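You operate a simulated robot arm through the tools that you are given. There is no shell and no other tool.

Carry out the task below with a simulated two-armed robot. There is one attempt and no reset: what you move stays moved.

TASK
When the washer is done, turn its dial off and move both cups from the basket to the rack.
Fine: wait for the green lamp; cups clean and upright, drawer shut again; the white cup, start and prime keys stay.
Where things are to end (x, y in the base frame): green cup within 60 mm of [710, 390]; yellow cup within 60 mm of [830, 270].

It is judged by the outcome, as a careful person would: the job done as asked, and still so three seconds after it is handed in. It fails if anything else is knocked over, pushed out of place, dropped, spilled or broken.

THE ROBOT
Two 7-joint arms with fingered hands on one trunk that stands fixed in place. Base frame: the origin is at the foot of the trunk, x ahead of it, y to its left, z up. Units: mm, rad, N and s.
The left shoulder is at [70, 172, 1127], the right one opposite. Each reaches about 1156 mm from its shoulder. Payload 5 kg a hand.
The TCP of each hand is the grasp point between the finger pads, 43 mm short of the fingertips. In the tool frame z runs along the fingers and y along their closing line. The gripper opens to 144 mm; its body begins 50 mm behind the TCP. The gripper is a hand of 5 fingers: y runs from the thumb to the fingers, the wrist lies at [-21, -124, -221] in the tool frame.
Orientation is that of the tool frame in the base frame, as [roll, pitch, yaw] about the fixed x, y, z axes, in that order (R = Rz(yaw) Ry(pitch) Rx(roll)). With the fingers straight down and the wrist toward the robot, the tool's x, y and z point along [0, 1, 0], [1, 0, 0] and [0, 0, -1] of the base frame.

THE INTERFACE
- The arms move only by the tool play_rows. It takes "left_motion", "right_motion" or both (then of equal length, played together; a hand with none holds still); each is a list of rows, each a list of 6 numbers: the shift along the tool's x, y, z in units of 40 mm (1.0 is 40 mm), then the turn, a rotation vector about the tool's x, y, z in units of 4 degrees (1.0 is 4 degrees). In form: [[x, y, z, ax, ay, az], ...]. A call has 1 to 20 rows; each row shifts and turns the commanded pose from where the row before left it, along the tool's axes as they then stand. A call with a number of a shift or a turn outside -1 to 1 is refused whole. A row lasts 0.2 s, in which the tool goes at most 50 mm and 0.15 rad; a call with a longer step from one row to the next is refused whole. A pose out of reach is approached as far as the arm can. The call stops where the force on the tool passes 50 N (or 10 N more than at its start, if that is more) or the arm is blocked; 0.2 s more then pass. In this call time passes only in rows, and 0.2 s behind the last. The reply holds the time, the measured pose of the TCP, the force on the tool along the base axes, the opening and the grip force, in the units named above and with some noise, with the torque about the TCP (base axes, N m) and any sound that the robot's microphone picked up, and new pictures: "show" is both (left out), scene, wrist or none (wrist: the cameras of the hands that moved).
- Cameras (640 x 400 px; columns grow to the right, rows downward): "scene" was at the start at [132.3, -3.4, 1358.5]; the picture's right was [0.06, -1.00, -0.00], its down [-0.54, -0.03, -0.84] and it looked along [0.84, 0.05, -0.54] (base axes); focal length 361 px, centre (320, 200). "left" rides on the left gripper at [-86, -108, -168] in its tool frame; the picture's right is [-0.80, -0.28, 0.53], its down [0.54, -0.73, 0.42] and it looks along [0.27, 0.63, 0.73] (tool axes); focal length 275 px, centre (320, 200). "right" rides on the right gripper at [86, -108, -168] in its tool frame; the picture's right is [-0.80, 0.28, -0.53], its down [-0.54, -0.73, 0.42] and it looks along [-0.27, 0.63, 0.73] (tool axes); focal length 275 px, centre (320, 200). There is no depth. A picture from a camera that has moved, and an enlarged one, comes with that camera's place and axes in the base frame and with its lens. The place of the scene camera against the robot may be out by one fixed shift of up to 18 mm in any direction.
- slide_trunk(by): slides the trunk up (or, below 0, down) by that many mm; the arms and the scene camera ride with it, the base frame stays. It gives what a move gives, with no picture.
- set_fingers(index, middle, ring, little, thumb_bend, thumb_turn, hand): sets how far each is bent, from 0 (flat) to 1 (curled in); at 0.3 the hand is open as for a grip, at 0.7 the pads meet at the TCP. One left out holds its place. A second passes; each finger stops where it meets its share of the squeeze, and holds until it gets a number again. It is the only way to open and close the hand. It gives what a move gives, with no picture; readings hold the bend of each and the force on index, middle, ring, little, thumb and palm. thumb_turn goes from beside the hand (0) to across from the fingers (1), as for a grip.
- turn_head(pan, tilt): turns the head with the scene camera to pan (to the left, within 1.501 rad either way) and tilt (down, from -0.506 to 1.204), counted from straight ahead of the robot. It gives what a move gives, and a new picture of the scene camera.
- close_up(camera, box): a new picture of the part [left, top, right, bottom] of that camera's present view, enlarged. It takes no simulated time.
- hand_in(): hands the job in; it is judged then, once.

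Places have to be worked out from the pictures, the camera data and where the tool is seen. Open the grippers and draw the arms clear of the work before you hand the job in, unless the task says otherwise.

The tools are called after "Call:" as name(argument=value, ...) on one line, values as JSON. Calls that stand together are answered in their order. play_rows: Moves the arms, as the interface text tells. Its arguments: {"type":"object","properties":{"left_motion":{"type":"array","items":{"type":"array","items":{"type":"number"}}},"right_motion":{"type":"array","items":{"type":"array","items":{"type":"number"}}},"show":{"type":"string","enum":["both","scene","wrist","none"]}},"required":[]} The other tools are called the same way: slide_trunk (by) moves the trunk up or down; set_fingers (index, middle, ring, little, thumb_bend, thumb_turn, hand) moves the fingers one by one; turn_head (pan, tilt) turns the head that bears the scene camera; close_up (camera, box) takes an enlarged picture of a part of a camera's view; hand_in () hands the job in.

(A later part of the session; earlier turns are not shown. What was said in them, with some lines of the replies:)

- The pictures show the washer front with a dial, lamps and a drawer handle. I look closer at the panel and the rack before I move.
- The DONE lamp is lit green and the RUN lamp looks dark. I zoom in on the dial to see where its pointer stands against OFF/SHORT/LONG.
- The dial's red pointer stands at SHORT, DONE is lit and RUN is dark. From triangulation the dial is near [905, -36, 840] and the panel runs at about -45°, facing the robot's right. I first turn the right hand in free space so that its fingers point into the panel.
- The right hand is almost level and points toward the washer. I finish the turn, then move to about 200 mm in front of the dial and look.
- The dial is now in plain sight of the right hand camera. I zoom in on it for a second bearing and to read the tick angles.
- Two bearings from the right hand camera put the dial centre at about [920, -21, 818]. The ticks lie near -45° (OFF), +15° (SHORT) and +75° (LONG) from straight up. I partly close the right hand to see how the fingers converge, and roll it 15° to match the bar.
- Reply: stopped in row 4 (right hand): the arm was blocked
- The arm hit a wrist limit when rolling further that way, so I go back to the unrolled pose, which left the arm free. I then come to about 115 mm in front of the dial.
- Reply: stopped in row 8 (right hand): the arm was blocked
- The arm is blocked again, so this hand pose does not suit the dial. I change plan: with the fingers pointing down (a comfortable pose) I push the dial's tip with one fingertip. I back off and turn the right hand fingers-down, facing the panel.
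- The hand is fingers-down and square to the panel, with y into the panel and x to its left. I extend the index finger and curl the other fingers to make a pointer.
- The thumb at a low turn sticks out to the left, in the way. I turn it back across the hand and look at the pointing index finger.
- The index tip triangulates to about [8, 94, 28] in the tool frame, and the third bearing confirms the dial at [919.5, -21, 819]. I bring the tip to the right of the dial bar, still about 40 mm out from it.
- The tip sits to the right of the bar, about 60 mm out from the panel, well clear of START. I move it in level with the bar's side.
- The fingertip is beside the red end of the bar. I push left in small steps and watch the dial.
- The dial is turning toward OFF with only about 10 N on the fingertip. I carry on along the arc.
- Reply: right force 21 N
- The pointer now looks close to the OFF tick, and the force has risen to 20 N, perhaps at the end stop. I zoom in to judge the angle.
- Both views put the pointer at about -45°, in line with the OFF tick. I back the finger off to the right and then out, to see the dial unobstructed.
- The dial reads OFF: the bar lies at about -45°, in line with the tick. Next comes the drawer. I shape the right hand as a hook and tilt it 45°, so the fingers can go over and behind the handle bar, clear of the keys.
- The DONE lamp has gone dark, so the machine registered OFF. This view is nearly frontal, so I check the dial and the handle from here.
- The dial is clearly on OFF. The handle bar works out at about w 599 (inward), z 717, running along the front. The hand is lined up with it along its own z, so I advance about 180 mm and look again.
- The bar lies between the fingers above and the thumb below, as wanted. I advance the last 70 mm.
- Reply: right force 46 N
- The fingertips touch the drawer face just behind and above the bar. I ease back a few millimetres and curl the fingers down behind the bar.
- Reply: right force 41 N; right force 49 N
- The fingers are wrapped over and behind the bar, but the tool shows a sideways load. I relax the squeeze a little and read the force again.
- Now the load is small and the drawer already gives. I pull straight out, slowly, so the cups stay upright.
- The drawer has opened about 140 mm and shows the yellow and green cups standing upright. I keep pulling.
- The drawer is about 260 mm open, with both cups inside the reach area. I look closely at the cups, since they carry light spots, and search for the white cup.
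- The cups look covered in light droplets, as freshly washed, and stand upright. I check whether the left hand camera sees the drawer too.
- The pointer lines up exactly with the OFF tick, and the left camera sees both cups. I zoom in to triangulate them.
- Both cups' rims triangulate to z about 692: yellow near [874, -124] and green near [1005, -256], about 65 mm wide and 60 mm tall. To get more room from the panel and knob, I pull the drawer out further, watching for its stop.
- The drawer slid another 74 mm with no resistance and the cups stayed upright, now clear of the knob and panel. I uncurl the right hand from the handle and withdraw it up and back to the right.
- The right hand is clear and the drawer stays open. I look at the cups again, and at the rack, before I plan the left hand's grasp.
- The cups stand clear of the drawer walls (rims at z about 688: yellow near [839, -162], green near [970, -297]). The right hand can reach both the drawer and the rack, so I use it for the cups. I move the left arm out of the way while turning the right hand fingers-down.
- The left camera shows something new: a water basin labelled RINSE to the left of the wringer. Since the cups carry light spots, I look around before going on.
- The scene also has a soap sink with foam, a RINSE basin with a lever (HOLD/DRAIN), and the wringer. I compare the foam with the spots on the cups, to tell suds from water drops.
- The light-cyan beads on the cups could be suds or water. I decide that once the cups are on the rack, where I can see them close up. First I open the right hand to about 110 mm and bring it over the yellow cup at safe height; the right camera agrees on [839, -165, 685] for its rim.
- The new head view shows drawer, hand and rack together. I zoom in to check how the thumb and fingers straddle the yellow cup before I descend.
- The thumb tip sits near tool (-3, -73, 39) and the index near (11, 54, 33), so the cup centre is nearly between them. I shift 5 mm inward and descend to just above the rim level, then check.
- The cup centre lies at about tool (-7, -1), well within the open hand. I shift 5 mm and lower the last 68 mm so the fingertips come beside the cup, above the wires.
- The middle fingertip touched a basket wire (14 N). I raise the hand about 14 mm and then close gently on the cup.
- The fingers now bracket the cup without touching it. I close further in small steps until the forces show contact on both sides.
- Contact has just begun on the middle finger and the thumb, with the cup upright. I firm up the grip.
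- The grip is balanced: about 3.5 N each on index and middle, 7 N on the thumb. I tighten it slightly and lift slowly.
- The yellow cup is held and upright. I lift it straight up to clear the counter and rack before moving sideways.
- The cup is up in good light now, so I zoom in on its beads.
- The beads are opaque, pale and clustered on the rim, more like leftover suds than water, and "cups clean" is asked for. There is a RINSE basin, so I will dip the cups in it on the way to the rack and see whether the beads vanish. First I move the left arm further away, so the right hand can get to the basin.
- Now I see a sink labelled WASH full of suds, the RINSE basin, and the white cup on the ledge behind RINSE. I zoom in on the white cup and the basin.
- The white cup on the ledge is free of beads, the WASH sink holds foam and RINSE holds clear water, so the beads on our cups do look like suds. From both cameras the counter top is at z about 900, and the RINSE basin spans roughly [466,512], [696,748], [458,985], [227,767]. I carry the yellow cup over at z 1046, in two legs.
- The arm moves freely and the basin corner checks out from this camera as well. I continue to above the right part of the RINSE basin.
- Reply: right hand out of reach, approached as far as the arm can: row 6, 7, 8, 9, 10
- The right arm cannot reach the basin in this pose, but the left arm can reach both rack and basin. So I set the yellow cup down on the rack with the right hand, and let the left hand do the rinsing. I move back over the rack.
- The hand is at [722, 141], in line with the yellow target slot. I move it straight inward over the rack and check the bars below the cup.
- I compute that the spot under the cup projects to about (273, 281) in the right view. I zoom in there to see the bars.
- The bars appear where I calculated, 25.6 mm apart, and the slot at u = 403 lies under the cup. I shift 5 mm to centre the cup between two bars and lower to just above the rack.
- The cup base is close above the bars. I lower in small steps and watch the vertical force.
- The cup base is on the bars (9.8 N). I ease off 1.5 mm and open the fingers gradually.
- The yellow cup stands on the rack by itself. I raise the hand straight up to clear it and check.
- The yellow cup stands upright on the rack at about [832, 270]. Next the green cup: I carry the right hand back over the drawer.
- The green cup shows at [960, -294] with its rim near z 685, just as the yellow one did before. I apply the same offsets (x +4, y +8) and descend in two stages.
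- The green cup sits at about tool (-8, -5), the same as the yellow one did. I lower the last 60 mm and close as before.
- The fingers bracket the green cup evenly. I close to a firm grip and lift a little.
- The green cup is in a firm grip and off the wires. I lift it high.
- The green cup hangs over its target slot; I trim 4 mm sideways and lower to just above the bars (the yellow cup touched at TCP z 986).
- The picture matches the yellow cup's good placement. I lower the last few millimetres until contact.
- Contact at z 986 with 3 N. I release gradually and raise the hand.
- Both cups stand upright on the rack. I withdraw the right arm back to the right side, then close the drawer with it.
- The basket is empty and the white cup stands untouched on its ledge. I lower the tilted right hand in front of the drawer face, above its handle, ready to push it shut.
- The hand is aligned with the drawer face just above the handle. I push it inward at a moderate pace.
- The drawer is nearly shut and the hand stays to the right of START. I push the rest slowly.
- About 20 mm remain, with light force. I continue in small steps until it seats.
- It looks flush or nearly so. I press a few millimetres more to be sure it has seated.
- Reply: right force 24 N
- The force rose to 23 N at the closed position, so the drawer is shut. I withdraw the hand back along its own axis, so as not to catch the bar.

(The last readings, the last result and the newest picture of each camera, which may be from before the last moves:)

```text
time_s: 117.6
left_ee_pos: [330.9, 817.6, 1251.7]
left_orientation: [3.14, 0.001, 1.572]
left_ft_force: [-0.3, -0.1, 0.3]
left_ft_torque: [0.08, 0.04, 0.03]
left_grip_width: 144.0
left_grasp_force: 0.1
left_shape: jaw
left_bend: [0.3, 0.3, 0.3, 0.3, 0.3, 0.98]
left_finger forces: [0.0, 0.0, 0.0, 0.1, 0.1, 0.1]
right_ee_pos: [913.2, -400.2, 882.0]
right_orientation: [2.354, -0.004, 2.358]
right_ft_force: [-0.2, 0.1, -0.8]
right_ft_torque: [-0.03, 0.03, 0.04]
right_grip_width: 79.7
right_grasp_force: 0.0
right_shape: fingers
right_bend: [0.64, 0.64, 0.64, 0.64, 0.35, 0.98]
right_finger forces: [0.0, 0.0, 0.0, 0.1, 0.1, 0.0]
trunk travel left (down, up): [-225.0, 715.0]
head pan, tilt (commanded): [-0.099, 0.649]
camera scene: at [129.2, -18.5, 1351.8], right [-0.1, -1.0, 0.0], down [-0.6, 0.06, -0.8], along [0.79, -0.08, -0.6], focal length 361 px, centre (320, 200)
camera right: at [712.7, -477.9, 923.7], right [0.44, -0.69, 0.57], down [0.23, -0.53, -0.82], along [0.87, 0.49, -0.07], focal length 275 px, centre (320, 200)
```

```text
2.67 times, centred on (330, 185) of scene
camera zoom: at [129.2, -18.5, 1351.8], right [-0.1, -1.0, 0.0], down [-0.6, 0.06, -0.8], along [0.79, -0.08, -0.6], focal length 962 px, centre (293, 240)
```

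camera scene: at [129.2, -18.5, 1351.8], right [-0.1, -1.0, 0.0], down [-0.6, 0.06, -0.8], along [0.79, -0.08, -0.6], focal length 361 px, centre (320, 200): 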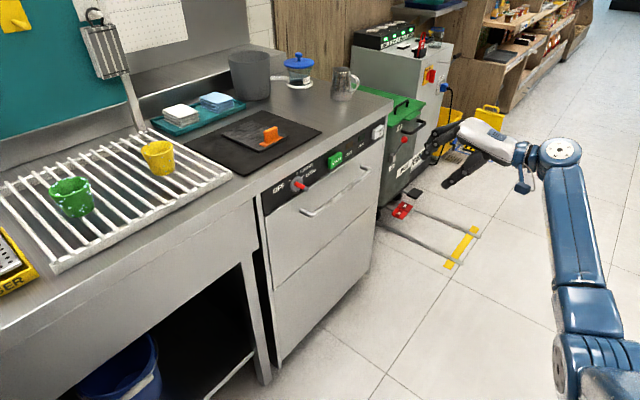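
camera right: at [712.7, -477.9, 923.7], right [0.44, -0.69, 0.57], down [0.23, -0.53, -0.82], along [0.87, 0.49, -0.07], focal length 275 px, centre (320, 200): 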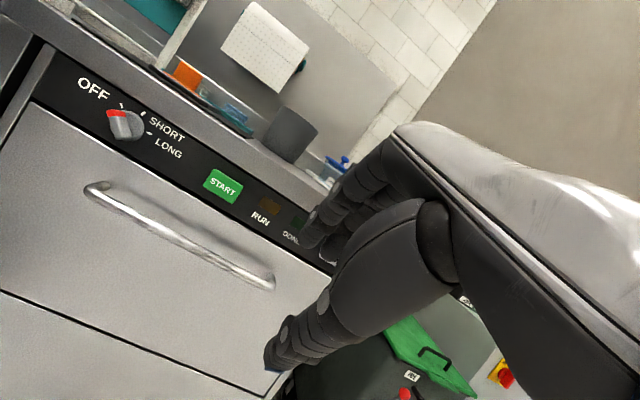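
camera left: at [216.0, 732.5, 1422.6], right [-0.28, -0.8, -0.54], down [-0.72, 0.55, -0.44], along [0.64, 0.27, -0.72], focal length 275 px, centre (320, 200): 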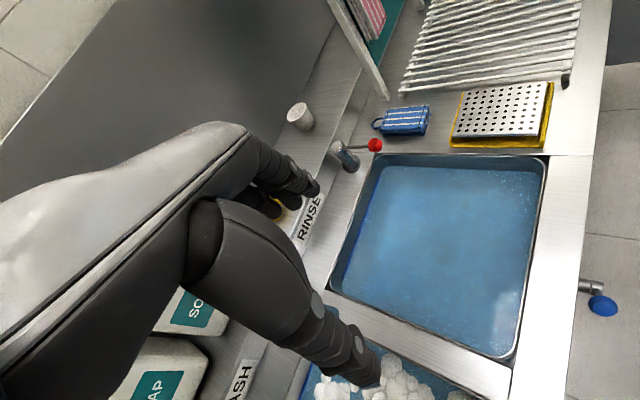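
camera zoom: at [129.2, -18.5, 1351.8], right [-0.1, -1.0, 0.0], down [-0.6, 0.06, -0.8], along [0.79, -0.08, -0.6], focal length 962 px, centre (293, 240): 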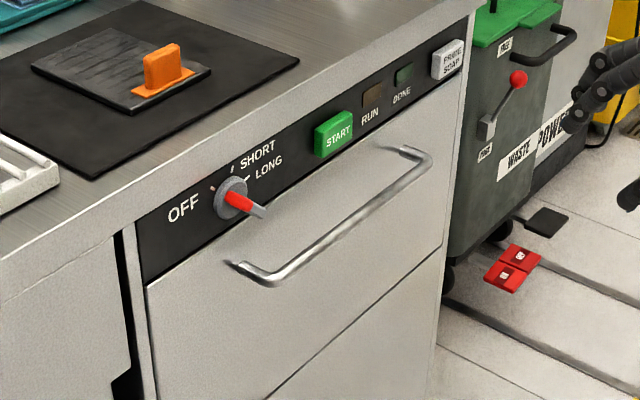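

The drawer is shut, the dial is on OFF, and the keys are untouched. To make sure the cups are clean I now rinse them with the left hand. I bring it over the green cup and turn the head to watch.

Call:
set_fingers(hand="left", index=0.4, middle=0.4, ring=0.4, little=0.4, thumb_bend=0.4, thumb_turn=1.0)

Call:
play_rows(left_motion=[[-0.5, 0.43, 0.17, 0, 0, 0], [-0.784, 0.675, 0.268, 0, 0, 0], [-0.784, 0.675, 0.268, 0, 0, 0], [-0.784, 0.675, 0.268, 0, 0, 0], [-0.784, 0.675, 0.268, 0, 0, 0], [-0.784, 0.675, 0.268, 0, 0, 0], [-0.784, 0.675, 0.268, 0, 0, 0], [-0.784, 0.675, 0.268, 0, 0, 0], [-0.784, 0.675, 0.268, 0, 0, 0], [-0.784, 0.675, 0.268, 0, 0, 0], [-0.784, 0.675, 0.268, 0, 0, 0], [-0.784, 0.675, 0.268, 0, 0, 0], [-0.784, 0.675, 0.268, 0, 0, 0], [-0.784, 0.675, 0.268, 0, 0, 0], [-0.28, 0.25, 0.1, 0, 0, 0]], show="wrist")

Call:
turn_head(pan=0.4, tilt=0.65)

```text
time_s: 118.6
left_ee_pos: [331.6, 818.7, 1250.7]
left_orientation: [3.141, 0.001, 1.571]
left_ft_force: [0.7, -0.2, 0.6]
left_ft_torque: [0.01, 0.0, -0.02]
left_grip_width: 114.8
left_grasp_force: 0.3
left_shape: fingers
left_bend: [0.4, 0.4, 0.4, 0.4, 0.4, 0.99]
left_finger forces: [0.1, 0.0, 0.0, 0.0, 0.1, 0.0]
right_ee_pos: [913.2, -400.3, 882.9]
right_orientation: [2.354, -0.003, 2.355]
right_ft_force: [0.6, -0.1, 0.1]
right_ft_torque: [0.02, -0.01, 0.01]
right_grip_width: 79.4
right_grasp_force: 0.1
right_shape: fingers
right_bend: [0.64, 0.64, 0.64, 0.64, 0.35, 0.98]
right_finger forces: [0.1, 0.1, 0.1, 0.0, 0.0, 0.0]
trunk travel left (down, up): [-225.0, 715.0]
head pan, tilt (commanded): [-0.099, 0.649]
```

```text
time_s: 121.8
left_ee_pos: [711.3, 380.6, 1097.7]
left_orientation: [3.141, 0.002, 1.574]
left_ft_force: [-0.8, 0.2, 0.2]
left_ft_torque: [-0.05, -0.04, -0.03]
left_grip_width: 115.0
left_grasp_force: 0.1
left_shape: fingers
left_bend: [0.4, 0.4, 0.4, 0.4, 0.4, 0.99]
left_finger forces: [0.0, 0.0, 0.1, 0.0, 0.0, 0.1]
right_ee_pos: [914.0, -401.5, 882.9]
right_orientation: [2.354, -0.003, 2.356]
right_ft_force: [0.0, 0.5, 0.5]
right_ft_torque: [0.0, -0.02, 0.01]
right_grip_width: 79.5
right_grasp_force: 0.1
right_shape: fingers
right_bend: [0.64, 0.64, 0.64, 0.64, 0.35, 0.98]
right_finger forces: [0.1, 0.0, 0.1, 0.1, 0.0, 0.0]
trunk travel left (down, up): [-225.0, 715.0]
head pan, tilt (commanded): [-0.099, 0.649]
camera left: at [601.4, 293.5, 1267.4], right [-0.28, -0.8, -0.53], down [-0.73, 0.54, -0.42], along [0.63, 0.27, -0.73], focal length 275 px, centre (320, 200)
```

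left: 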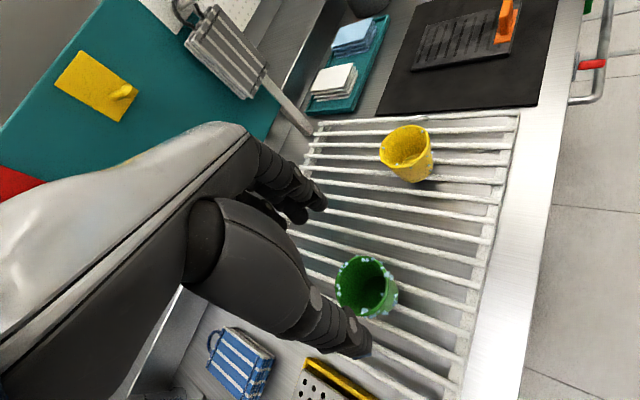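

```text
time_s: 122.7
left_ee_pos: [711.0, 380.7, 1099.5]
left_orientation: [-3.141, 0.002, 1.57]
left_ft_force: [-0.1, 0.6, 0.2]
left_ft_torque: [0.01, 0.01, 0.0]
left_grip_width: 114.5
left_grasp_force: 0.2
left_shape: fingers
left_bend: [0.4, 0.4, 0.4, 0.4, 0.4, 0.99]
left_finger forces: [0.1, 0.0, 0.0, 0.1, 0.0, 0.0]
right_ee_pos: [913.6, -401.9, 882.3]
right_orientation: [2.355, -0.003, 2.354]
right_ft_force: [0.0, 0.1, -0.3]
right_ft_torque: [0.03, 0.0, 0.03]
right_grip_width: 79.7
right_grasp_force: 0.2
right_shape: fingers
right_bend: [0.64, 0.64, 0.64, 0.64, 0.35, 0.98]
right_finger forces: [0.0, 0.2, 0.0, 0.0, 0.0, 0.0]
trunk travel left (down, up): [-225.0, 715.0]
head pan, tilt (commanded): [0.4, 0.649]
camera scene: at [123.2, 24.7, 1351.8], right [0.39, -0.92, 0.0], down [-0.56, -0.23, -0.8], along [0.73, 0.31, -0.6], focal length 361 px, centre (320, 200)
```

scene: 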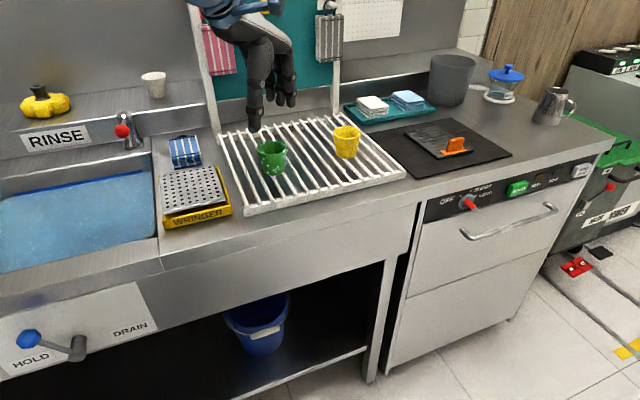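

The yellow cup looks free of beads now, while the green one still has some. I zoom in on both to confirm.

Call:
close_up(camera="left", box=[320, 100, 480, 330])

Call:
close_up(camera="scene", box=[230, 100, 390, 200])

```text
1.74 times, centred on (400, 215) of left
camera zoom: at [601.3, 293.5, 1267.5], right [-0.28, -0.8, -0.53], down [-0.73, 0.54, -0.42], along [0.63, 0.27, -0.73], focal length 479 px, centre (181, 174)
```

zoom: 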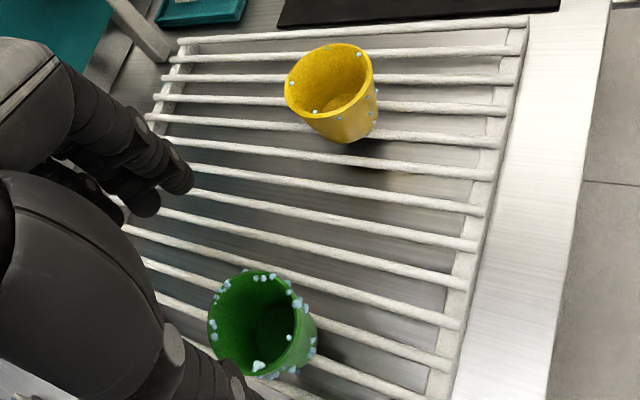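

```text
4.00 times, centred on (310, 150) of scene
camera zoom: at [123.2, 24.7, 1351.8], right [0.39, -0.92, 0.0], down [-0.56, -0.23, -0.8], along [0.73, 0.31, -0.6], focal length 1443 px, centre (360, 400)
```

zoom: 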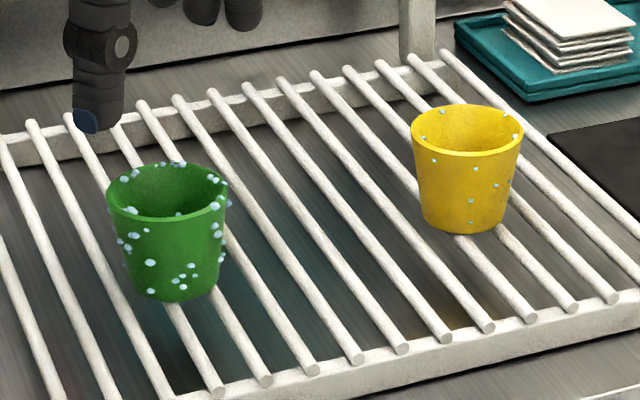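

The yellow cup's beads have shrunk almost to nothing while it stood on the rack, so they are water drying off, not suds. No rinse is needed. I lift the left hand away without touching the cups, and move the right arm further clear as well.

Call:
play_rows(left_motion=[[0, 0, -0.7, 0, 0, 0], [0, 0, -0.9, 0, 0, 0], [0.4, -0.7, -0.7, 0, 0, 0], [0.6, -0.9, -0.3, 0, 0, 0], [0.6, -0.9, 0, 0, 0, 0], [0.6, -0.9, 0, 0, 0, 0], [0.6, -0.9, 0, 0, 0, 0], [0.6, -0.9, 0, 0, 0, 0]], right_motion=[[0, 0.18, -0.88, 0, 0, 0], [0, 0.18, -0.88, 0, 0, 0], [0, 0.18, -0.88, 0, 0, 0], [0, 0.18, -0.88, 0, 0, 0], [0, 0.18, -0.88, 0, 0, 0], [0, 0, 0, 0, 0, 0], [0, 0, 0, 0, 0, 0], [0, 0, 0, 0, 0, 0]], show="scene")

Call:
set_fingers(hand="right", index=0.3, middle=0.3, ring=0.3, little=0.3, thumb_bend=0.3)

Call:
set_fingers(hand="left", index=0.3, middle=0.3, ring=0.3, little=0.3, thumb_bend=0.3)

Call:
close_up(camera="scene", box=[230, 100, 390, 200])

```text
time_s: 124.5
left_ee_pos: [509.9, 519.0, 1190.5]
left_orientation: [-3.113, 0.004, 1.571]
left_ft_force: [-2.2, 2.9, 10.9]
left_ft_torque: [-0.04, -0.25, 0.01]
left_grip_width: 114.3
left_grasp_force: 0.0
left_shape: fingers
left_bend: [0.4, 0.4, 0.4, 0.4, 0.4, 0.99]
left_finger forces: [0.0, 0.0, 0.0, 0.1, 0.0, 0.0]
right_ee_pos: [848.2, -467.0, 1031.4]
right_orientation: [2.359, -0.005, 2.358]
right_ft_force: [2.9, 2.6, -1.0]
right_ft_torque: [-0.06, 0.13, 0.11]
right_grip_width: 79.4
right_grasp_force: 0.1
right_shape: fingers
right_bend: [0.64, 0.64, 0.64, 0.64, 0.35, 0.98]
right_finger forces: [0.0, 0.0, 0.1, 0.1, 0.0, 0.0]
trunk travel left (down, up): [-225.0, 715.0]
head pan, tilt (commanded): [0.4, 0.649]
camera scene: at [128.8, 29.8, 1351.2], right [0.39, -0.92, 0.0], down [-0.56, -0.24, -0.79], along [0.73, 0.31, -0.61], focal length 361 px, centre (320, 200)
```

scene: 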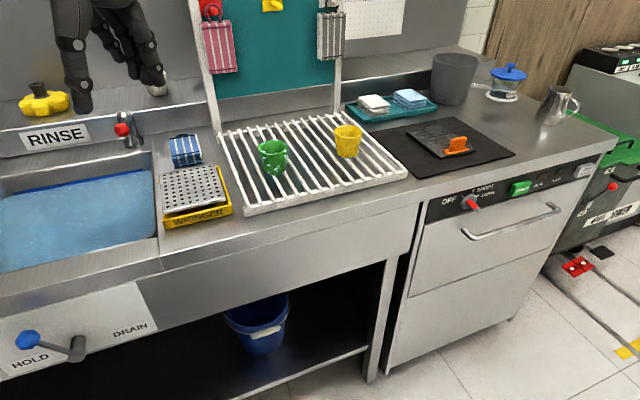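

```text
time_s: 125.5
left_ee_pos: [501.8, 515.2, 1204.1]
left_orientation: [-3.139, 0.0, 1.571]
left_ft_force: [-0.2, 0.6, 0.0]
left_ft_torque: [-0.04, 0.01, 0.01]
left_grip_width: 114.4
left_grasp_force: 0.0
left_shape: fingers
left_bend: [0.4, 0.4, 0.4, 0.4, 0.4, 0.99]
left_finger forces: [0.1, 0.1, 0.1, 0.1, 0.1, 0.1]
right_ee_pos: [843.7, -471.9, 1032.9]
right_orientation: [2.356, -0.004, 2.356]
right_ft_force: [0.7, -0.2, 0.4]
right_ft_torque: [-0.03, 0.02, -0.03]
right_grip_width: 149.1
right_grasp_force: 0.0
right_shape: fingers
right_bend: [0.3, 0.3, 0.3, 0.3, 0.3, 0.98]
right_finger forces: [0.0, 0.1, 0.0, 0.0, 0.0, 0.1]
trunk travel left (down, up): [-225.0, 715.0]
head pan, tilt (commanded): [0.4, 0.649]
```

```text
time_s: 126.5
left_ee_pos: [501.9, 514.0, 1204.9]
left_orientation: [-3.142, 0.0, 1.571]
left_ft_force: [0.4, 0.0, -0.8]
left_ft_torque: [0.02, -0.01, 0.03]
left_grip_width: 149.0
left_grasp_force: 0.0
left_shape: fingers
left_bend: [0.3, 0.3, 0.3, 0.3, 0.3, 0.98]
left_finger forces: [0.0, 0.1, 0.0, 0.0, 0.0, 0.1]
right_ee_pos: [843.4, -472.6, 1034.1]
right_orientation: [2.354, -0.004, 2.356]
right_ft_force: [-0.1, 0.0, 0.3]
right_ft_torque: [0.01, 0.0, 0.02]
right_grip_width: 149.1
right_grasp_force: 0.1
right_shape: fingers
right_bend: [0.3, 0.3, 0.3, 0.3, 0.3, 0.98]
right_finger forces: [0.0, 0.0, 0.0, 0.0, 0.0, 0.0]
trunk travel left (down, up): [-225.0, 715.0]
head pan, tilt (commanded): [0.4, 0.649]
```

```text
4.00 times, centred on (310, 150) of scene
camera zoom: at [123.1, 24.9, 1351.8], right [0.39, -0.92, 0.0], down [-0.56, -0.24, -0.8], along [0.73, 0.31, -0.6], focal length 1443 px, centre (360, 400)
```

zoom: 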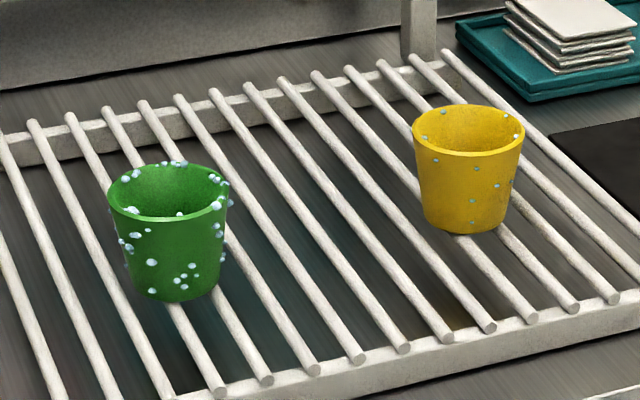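

The yellow cup is nearly dry, and both cups stand within about 12 mm of their targets ([841, 274] and [711, 399] by this camera). I wait a while with the arms still, so the green one dries too, and watch that all stays put.

Call:
play_rows(left_motion=[[0, 0, 0, 0, 0, 0], [0, 0, 0, 0, 0, 0], [0, 0, 0, 0, 0, 0], [0, 0, 0, 0, 0, 0], [0, 0, 0, 0, 0, 0], [0, 0, 0, 0, 0, 0], [0, 0, 0, 0, 0, 0], [0, 0, 0, 0, 0, 0], [0, 0, 0, 0, 0, 0], [0, 0, 0, 0, 0, 0], [0, 0, 0, 0, 0, 0], [0, 0, 0, 0, 0, 0], [0, 0, 0, 0, 0, 0], [0, 0, 0, 0, 0, 0], [0, 0, 0, 0, 0, 0], [0, 0, 0, 0, 0, 0], [0, 0, 0, 0, 0, 0], [0, 0, 0, 0, 0, 0], [0, 0, 0, 0, 0, 0], [0, 0, 0, 0, 0, 0]], show="none")

Call:
play_rows(left_motion=[[0, 0, 0, 0, 0, 0], [0, 0, 0, 0, 0, 0], [0, 0, 0, 0, 0, 0], [0, 0, 0, 0, 0, 0], [0, 0, 0, 0, 0, 0], [0, 0, 0, 0, 0, 0], [0, 0, 0, 0, 0, 0], [0, 0, 0, 0, 0, 0], [0, 0, 0, 0, 0, 0], [0, 0, 0, 0, 0, 0], [0, 0, 0, 0, 0, 0], [0, 0, 0, 0, 0, 0], [0, 0, 0, 0, 0, 0], [0, 0, 0, 0, 0, 0], [0, 0, 0, 0, 0, 0], [0, 0, 0, 0, 0, 0], [0, 0, 0, 0, 0, 0], [0, 0, 0, 0, 0, 0], [0, 0, 0, 0, 0, 0], [0, 0, 0, 0, 0, 0]], show="none")

Call:
play_rows(left_motion=[[0, 0, 0, 0, 0, 0], [0, 0, 0, 0, 0, 0], [0, 0, 0, 0, 0, 0], [0, 0, 0, 0, 0, 0], [0, 0, 0, 0, 0, 0], [0, 0, 0, 0, 0, 0], [0, 0, 0, 0, 0, 0], [0, 0, 0, 0, 0, 0], [0, 0, 0, 0, 0, 0], [0, 0, 0, 0, 0, 0], [0, 0, 0, 0, 0, 0], [0, 0, 0, 0, 0, 0], [0, 0, 0, 0, 0, 0], [0, 0, 0, 0, 0, 0], [0, 0, 0, 0, 0, 0], [0, 0, 0, 0, 0, 0], [0, 0, 0, 0, 0, 0], [0, 0, 0, 0, 0, 0], [0, 0, 0, 0, 0, 0], [0, 0, 0, 0, 0, 0]], show="scene")

Call:
close_up(camera="scene", box=[230, 100, 390, 200])

```text
time_s: 130.7
left_ee_pos: [502.4, 514.4, 1204.5]
left_orientation: [-3.14, -0.001, 1.571]
left_ft_force: [0.1, 0.1, 0.2]
left_ft_torque: [0.02, -0.01, 0.0]
left_grip_width: 148.9
left_grasp_force: 0.1
left_shape: fingers
left_bend: [0.3, 0.3, 0.3, 0.3, 0.3, 0.98]
left_finger forces: [0.0, 0.0, 0.1, 0.0, 0.1, 0.1]
right_ee_pos: [844.5, -471.3, 1034.1]
right_orientation: [2.354, -0.004, 2.356]
right_ft_force: [-1.0, 0.8, 0.3]
right_ft_torque: [-0.03, -0.01, 0.01]
right_grip_width: 149.1
right_grasp_force: 0.1
right_shape: fingers
right_bend: [0.3, 0.3, 0.3, 0.3, 0.3, 0.98]
right_finger forces: [0.0, 0.0, 0.0, 0.0, 0.0, 0.1]
trunk travel left (down, up): [-225.0, 715.0]
head pan, tilt (commanded): [0.4, 0.649]
```

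```text
time_s: 134.9
left_ee_pos: [502.6, 513.3, 1205.3]
left_orientation: [-3.14, 0.001, 1.57]
left_ft_force: [-0.7, 0.1, 0.3]
left_ft_torque: [0.02, -0.04, 0.03]
left_grip_width: 149.1
left_grasp_force: 0.0
left_shape: fingers
left_bend: [0.3, 0.3, 0.3, 0.3, 0.3, 0.98]
left_finger forces: [0.0, 0.0, 0.0, 0.0, 0.1, 0.1]
right_ee_pos: [843.8, -472.4, 1034.2]
right_orientation: [2.353, -0.005, 2.357]
right_ft_force: [-0.2, 0.7, -0.4]
right_ft_torque: [-0.02, -0.01, 0.0]
right_grip_width: 149.2
right_grasp_force: 0.1
right_shape: fingers
right_bend: [0.3, 0.3, 0.3, 0.3, 0.3, 0.98]
right_finger forces: [0.0, 0.0, 0.1, 0.0, 0.1, 0.0]
trunk travel left (down, up): [-225.0, 715.0]
head pan, tilt (commanded): [0.4, 0.649]
```

```text
time_s: 139.1
left_ee_pos: [502.2, 514.8, 1205.5]
left_orientation: [-3.141, 0.0, 1.57]
left_ft_force: [-0.5, 0.1, 0.7]
left_ft_torque: [-0.02, 0.0, -0.02]
left_grip_width: 149.0
left_grasp_force: 0.0
left_shape: fingers
left_bend: [0.3, 0.3, 0.3, 0.3, 0.3, 0.98]
left_finger forces: [0.0, 0.0, 0.0, 0.0, 0.1, 0.1]
right_ee_pos: [843.2, -472.9, 1033.9]
right_orientation: [2.354, -0.003, 2.356]
right_ft_force: [-0.2, -0.3, 0.0]
right_ft_torque: [-0.01, -0.01, 0.02]
right_grip_width: 149.0
right_grasp_force: 0.0
right_shape: fingers
right_bend: [0.3, 0.3, 0.3, 0.3, 0.3, 0.98]
right_finger forces: [0.0, 0.0, 0.0, 0.0, 0.0, 0.0]
trunk travel left (down, up): [-225.0, 715.0]
head pan, tilt (commanded): [0.4, 0.649]
camera scene: at [123.1, 24.8, 1351.8], right [0.39, -0.92, 0.0], down [-0.56, -0.24, -0.8], along [0.73, 0.31, -0.6], focal length 361 px, centre (320, 200)
```

scene: 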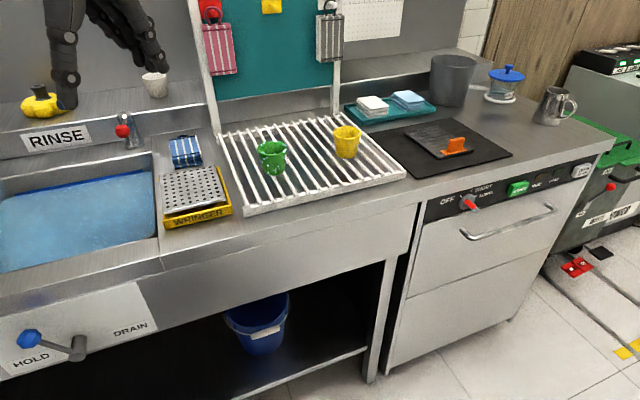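

```text
4.00 times, centred on (310, 150) of scene
camera zoom: at [123.1, 24.8, 1351.8], right [0.39, -0.92, 0.0], down [-0.56, -0.24, -0.8], along [0.73, 0.31, -0.6], focal length 1443 px, centre (360, 400)
```

zoom: 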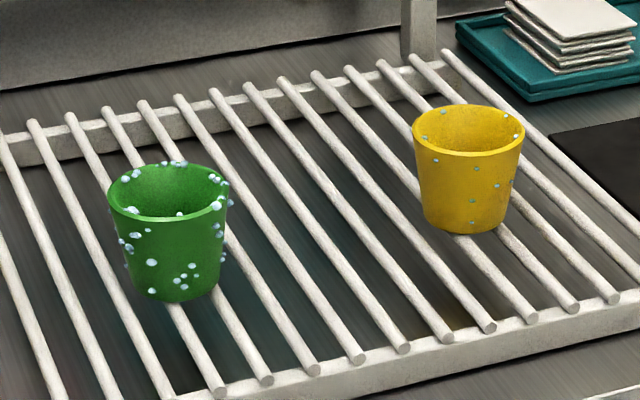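

Nothing changed in these 13 seconds, so the drying is not steady. I look closely at both cups to have a clear reference, then wait more.

Call:
close_up(camera="scene", box=[320, 115, 370, 165])

Call:
close_up(camera="scene", box=[248, 132, 298, 182])

Call:
close_up(camera="left", box=[0, 0, 640, 400])

```text
8.00 times, centred on (345, 140) of scene
camera zoom: at [123.1, 24.8, 1351.8], right [0.39, -0.92, 0.0], down [-0.56, -0.24, -0.8], along [0.73, 0.31, -0.6], focal length 2885 px, centre (120, 680)
```

zoom: 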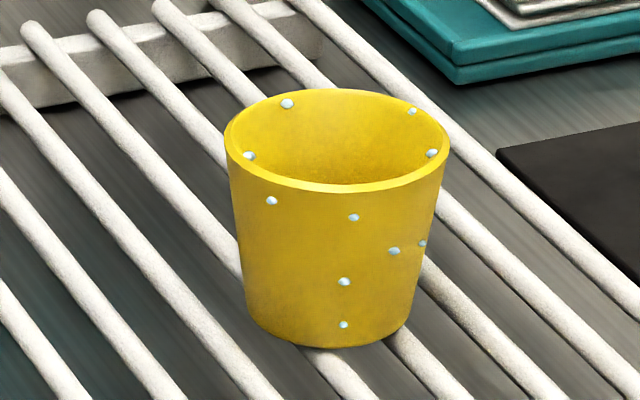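

```text
8.00 times, centred on (273, 157) of scene
camera zoom: at [123.1, 24.8, 1351.8], right [0.39, -0.92, 0.0], down [-0.56, -0.24, -0.8], along [0.73, 0.31, -0.6], focal length 2885 px, centre (696, 544)
```

zoom: 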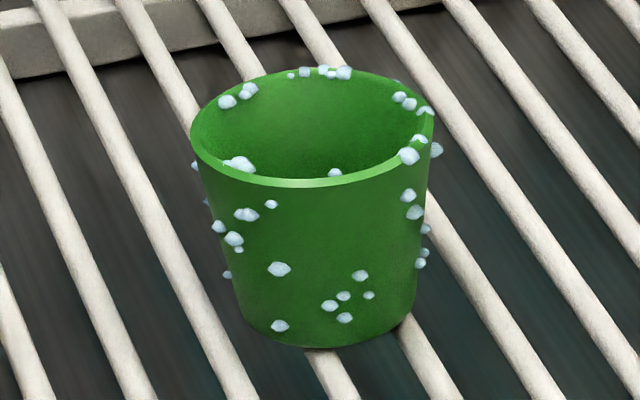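

```text
1.00 times, centred on (320, 200) of left (not enlarged: the box is as wide or as high as the picture)
camera zoom: at [393.1, 427.2, 1373.8], right [-0.28, -0.8, -0.53], down [-0.73, 0.54, -0.42], along [0.63, 0.27, -0.73], focal length 275 px, centre (320, 200)
```

zoom: 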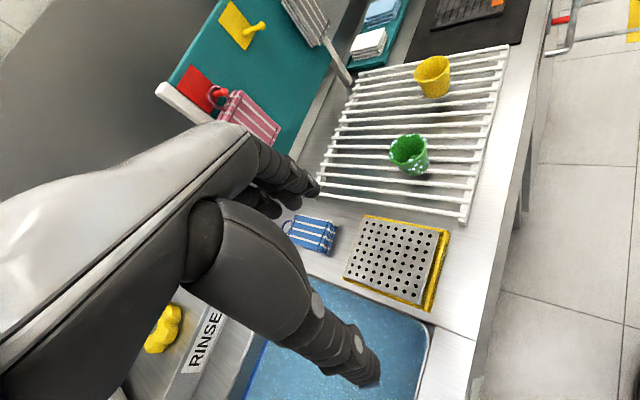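

The yellow cup's beads are now few and small, while the green cup's are still large; the yellow one has been on the rack about 25 s longer. I wait further to see whether the green cup follows.

Call:
play_rows(left_motion=[[0, 0, 0, 0, 0, 0], [0, 0, 0, 0, 0, 0], [0, 0, 0, 0, 0, 0], [0, 0, 0, 0, 0, 0], [0, 0, 0, 0, 0, 0], [0, 0, 0, 0, 0, 0], [0, 0, 0, 0, 0, 0], [0, 0, 0, 0, 0, 0], [0, 0, 0, 0, 0, 0], [0, 0, 0, 0, 0, 0], [0, 0, 0, 0, 0, 0], [0, 0, 0, 0, 0, 0], [0, 0, 0, 0, 0, 0], [0, 0, 0, 0, 0, 0], [0, 0, 0, 0, 0, 0], [0, 0, 0, 0, 0, 0], [0, 0, 0, 0, 0, 0], [0, 0, 0, 0, 0, 0], [0, 0, 0, 0, 0, 0], [0, 0, 0, 0, 0, 0]], show="none")

Call:
close_up(camera="scene", box=[230, 100, 390, 200])

Call:
play_rows(left_motion=[[0, 0, 0, 0, 0, 0], [0, 0, 0, 0, 0, 0], [0, 0, 0, 0, 0, 0], [0, 0, 0, 0, 0, 0], [0, 0, 0, 0, 0, 0], [0, 0, 0, 0, 0, 0], [0, 0, 0, 0, 0, 0], [0, 0, 0, 0, 0, 0], [0, 0, 0, 0, 0, 0], [0, 0, 0, 0, 0, 0], [0, 0, 0, 0, 0, 0], [0, 0, 0, 0, 0, 0], [0, 0, 0, 0, 0, 0], [0, 0, 0, 0, 0, 0], [0, 0, 0, 0, 0, 0], [0, 0, 0, 0, 0, 0], [0, 0, 0, 0, 0, 0], [0, 0, 0, 0, 0, 0], [0, 0, 0, 0, 0, 0], [0, 0, 0, 0, 0, 0]], show="none")

Call:
close_up(camera="scene", box=[230, 100, 390, 200])

Call:
play_rows(left_motion=[[0, 0, 0, 0, 0, 0], [0, 0, 0, 0, 0, 0], [0, 0, 0, 0, 0, 0], [0, 0, 0, 0, 0, 0], [0, 0, 0, 0, 0, 0], [0, 0, 0, 0, 0, 0], [0, 0, 0, 0, 0, 0], [0, 0, 0, 0, 0, 0], [0, 0, 0, 0, 0, 0], [0, 0, 0, 0, 0, 0], [0, 0, 0, 0, 0, 0], [0, 0, 0, 0, 0, 0], [0, 0, 0, 0, 0, 0], [0, 0, 0, 0, 0, 0], [0, 0, 0, 0, 0, 0], [0, 0, 0, 0, 0, 0], [0, 0, 0, 0, 0, 0], [0, 0, 0, 0, 0, 0], [0, 0, 0, 0, 0, 0], [0, 0, 0, 0, 0, 0]], show="none")

Call:
close_up(camera="scene", box=[230, 100, 390, 200])

```text
time_s: 143.3
left_ee_pos: [503.9, 514.2, 1205.0]
left_orientation: [3.141, -0.001, 1.572]
left_ft_force: [0.1, 0.3, -0.2]
left_ft_torque: [-0.03, 0.05, 0.01]
left_grip_width: 149.2
left_grasp_force: 0.0
left_shape: fingers
left_bend: [0.3, 0.3, 0.3, 0.3, 0.3, 0.98]
left_finger forces: [0.1, 0.0, 0.0, 0.1, 0.0, 0.0]
right_ee_pos: [843.4, -472.5, 1032.6]
right_orientation: [2.355, -0.003, 2.356]
right_ft_force: [-0.2, -0.2, -0.2]
right_ft_torque: [-0.02, 0.0, -0.02]
right_grip_width: 149.2
right_grasp_force: 0.1
right_shape: fingers
right_bend: [0.3, 0.3, 0.3, 0.3, 0.3, 0.98]
right_finger forces: [0.0, 0.0, 0.0, 0.0, 0.0, 0.1]
trunk travel left (down, up): [-225.0, 715.0]
head pan, tilt (commanded): [0.4, 0.649]
```

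```text
4.00 times, centred on (310, 150) of scene
camera zoom: at [123.1, 24.8, 1351.8], right [0.39, -0.92, 0.0], down [-0.56, -0.24, -0.8], along [0.73, 0.31, -0.6], focal length 1443 px, centre (360, 400)
```

zoom: 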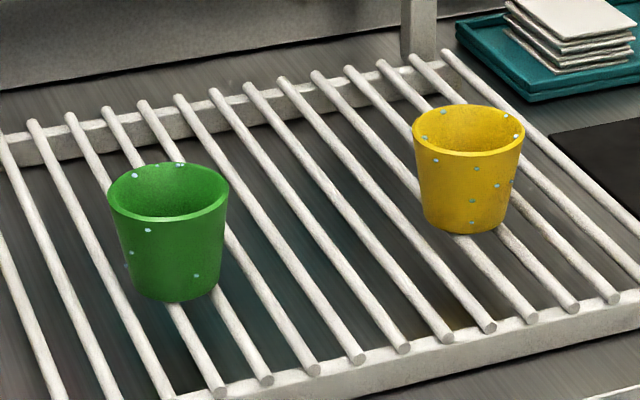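

```text
time_s: 147.5
left_ee_pos: [502.2, 513.6, 1204.8]
left_orientation: [-3.141, 0.0, 1.572]
left_ft_force: [0.1, -0.2, -0.5]
left_ft_torque: [0.02, -0.02, 0.0]
left_grip_width: 149.2
left_grasp_force: 0.0
left_shape: fingers
left_bend: [0.3, 0.3, 0.3, 0.3, 0.3, 0.98]
left_finger forces: [0.1, 0.0, 0.1, 0.1, 0.0, 0.1]
right_ee_pos: [843.0, -472.1, 1034.4]
right_orientation: [2.354, -0.003, 2.355]
right_ft_force: [0.6, 0.1, 0.2]
right_ft_torque: [0.02, -0.04, 0.05]
right_grip_width: 149.3
right_grasp_force: 0.0
right_shape: fingers
right_bend: [0.3, 0.3, 0.3, 0.3, 0.3, 0.98]
right_finger forces: [0.0, 0.0, 0.0, 0.0, 0.0, 0.1]
trunk travel left (down, up): [-225.0, 715.0]
head pan, tilt (commanded): [0.4, 0.649]
```

```text
4.00 times, centred on (310, 150) of scene
camera zoom: at [123.1, 24.8, 1351.8], right [0.39, -0.92, 0.0], down [-0.56, -0.24, -0.8], along [0.73, 0.31, -0.6], focal length 1443 px, centre (360, 400)
```

zoom: 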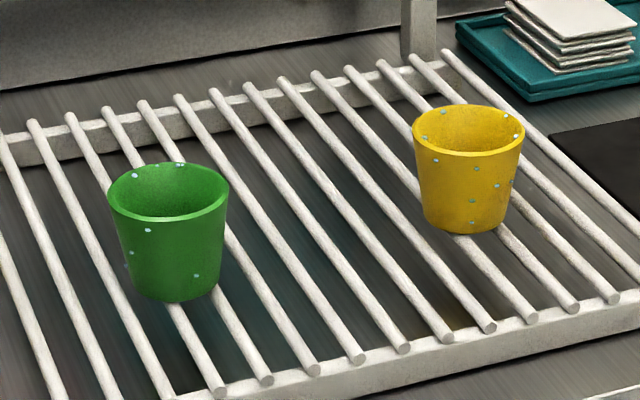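

```text
time_s: 151.7
left_ee_pos: [503.3, 513.9, 1205.4]
left_orientation: [-3.14, 0.002, 1.572]
left_ft_force: [-0.6, 0.8, 0.0]
left_ft_torque: [0.0, 0.0, -0.02]
left_grip_width: 149.4
left_grasp_force: 0.1
left_shape: fingers
left_bend: [0.3, 0.3, 0.3, 0.3, 0.3, 0.98]
left_finger forces: [0.0, 0.0, 0.1, 0.0, 0.0, 0.2]
right_ee_pos: [842.6, -473.0, 1034.6]
right_orientation: [2.353, -0.004, 2.356]
right_ft_force: [0.1, 0.0, -0.1]
right_ft_torque: [0.02, 0.01, 0.01]
right_grip_width: 149.2
right_grasp_force: 0.0
right_shape: fingers
right_bend: [0.3, 0.3, 0.3, 0.3, 0.3, 0.98]
right_finger forces: [0.1, 0.0, 0.0, 0.0, 0.0, 0.0]
trunk travel left (down, up): [-225.0, 715.0]
head pan, tilt (commanded): [0.4, 0.649]
```

```text
4.00 times, centred on (310, 150) of scene
camera zoom: at [123.1, 24.8, 1351.8], right [0.39, -0.92, 0.0], down [-0.56, -0.24, -0.8], along [0.73, 0.31, -0.6], focal length 1443 px, centre (360, 400)
```

zoom: 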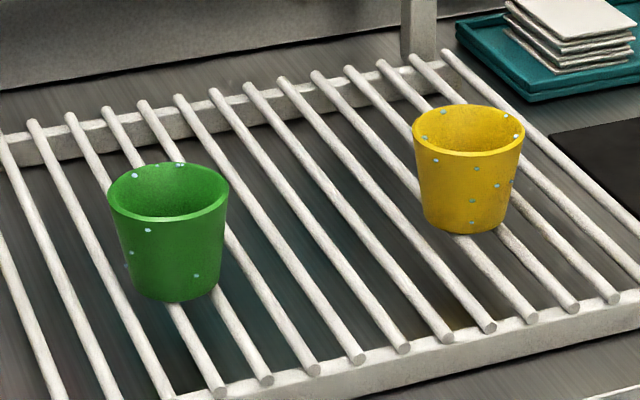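

The green cup has followed: both now carry only a few small drops, so they were just drying. I take one last look at the dial, drawer, keys and surroundings.

Call:
turn_head(pan=0.15, tilt=0.6)

Call:
close_up(camera="scene", box=[340, 130, 540, 270])

Call:
close_up(camera="scene", box=[60, 80, 320, 240])

Call:
close_up(camera="right", box=[0, 100, 340, 400])

```text
time_s: 152.5
left_ee_pos: [503.3, 514.7, 1205.1]
left_orientation: [3.14, 0.001, 1.572]
left_ft_force: [0.1, 0.5, 0.7]
left_ft_torque: [0.0, 0.01, 0.03]
left_grip_width: 149.3
left_grasp_force: 0.1
left_shape: fingers
left_bend: [0.3, 0.3, 0.3, 0.3, 0.3, 0.98]
left_finger forces: [0.1, 0.0, 0.0, 0.1, 0.0, 0.1]
right_ee_pos: [844.2, -471.2, 1033.1]
right_orientation: [2.354, -0.003, 2.356]
right_ft_force: [-0.9, 0.7, 0.7]
right_ft_torque: [0.0, -0.01, -0.02]
right_grip_width: 149.2
right_grasp_force: 0.0
right_shape: fingers
right_bend: [0.3, 0.3, 0.3, 0.3, 0.3, 0.98]
right_finger forces: [0.0, 0.0, 0.1, 0.0, 0.0, 0.0]
trunk travel left (down, up): [-225.0, 715.0]
head pan, tilt (commanded): [0.15, 0.6]
camera scene: at [130.5, 4.3, 1356.1], right [0.15, -0.99, 0.0], down [-0.56, -0.08, -0.82], along [0.82, 0.12, -0.57], focal length 361 px, centre (320, 200)
```

scene: 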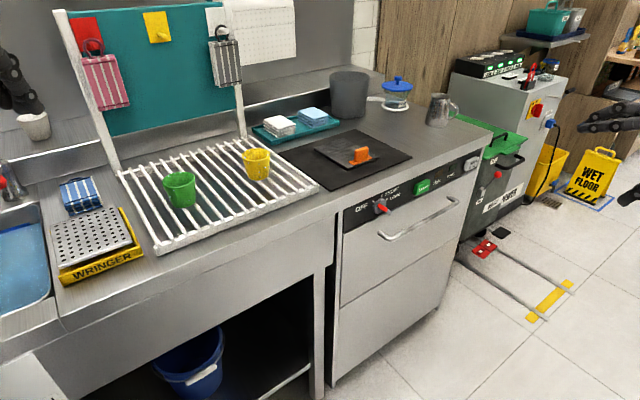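

```text
2.86 times, centred on (440, 200) of scene
camera zoom: at [130.5, 4.3, 1356.1], right [0.15, -0.99, 0.0], down [-0.56, -0.08, -0.82], along [0.82, 0.12, -0.57], focal length 1030 px, centre (-23, 200)
```

zoom: 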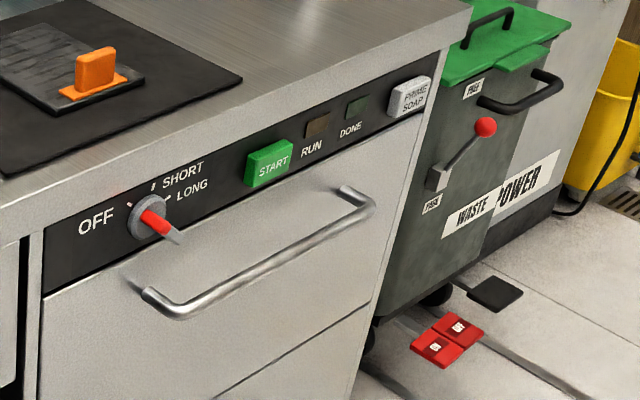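

```text
2.46 times, centred on (190, 160) of scene
camera zoom: at [130.5, 4.3, 1356.1], right [0.15, -0.99, 0.0], down [-0.56, -0.08, -0.82], along [0.82, 0.12, -0.57], focal length 888 px, centre (640, 298)
```

zoom: 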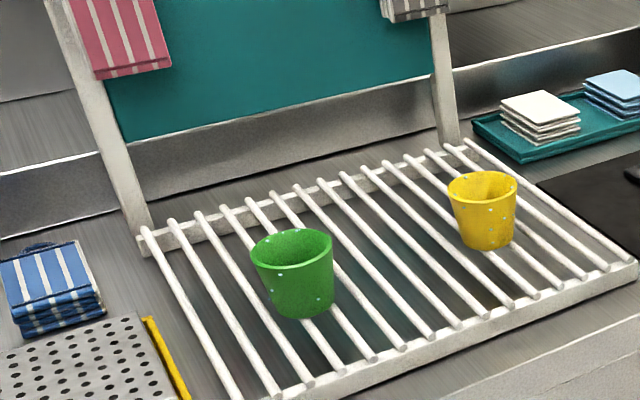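

```text
1.33 times, centred on (170, 250) of right
camera zoom: at [642.8, -549.2, 1075.1], right [0.44, -0.69, 0.57], down [0.23, -0.53, -0.81], along [0.87, 0.49, -0.07], focal length 367 px, centre (520, 133)
```

zoom: 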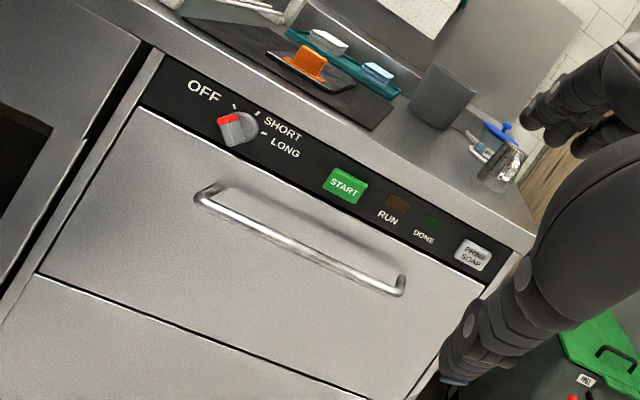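

The dial is on OFF, the lamps are dark, and the drawer is shut. START, PRIME and the white cup are untouched. Both cups stand upright on the rack at their targets, and both hands are open and clear. I hand the job in.

Call:
hand_in()

```text
The job is handed in.
```

I handed the job in. The dial is on OFF, both cups stand upright on the rack, and the drawer is shut again.

- **Washer:** the green DONE lamp was already lit at the start. It went dark when I turned the dial from SHORT to OFF.
- **Cups:** by my last camera estimate the green cup is near [711, 399] and the yellow near [841, 274], each about 12 mm from its target. The estimate could be off by a few millimetres.
- **Clean:** the cups came out covered in pale beads that I first took for suds. They shrank on their own on the rack to a few small drops, so I judged them to be water and did not rinse.
- **Left alone:** I did not touch the START and PRIME keys or the white cup, and nothing was knocked over or spilled. Both hands were open and clear when I handed in.
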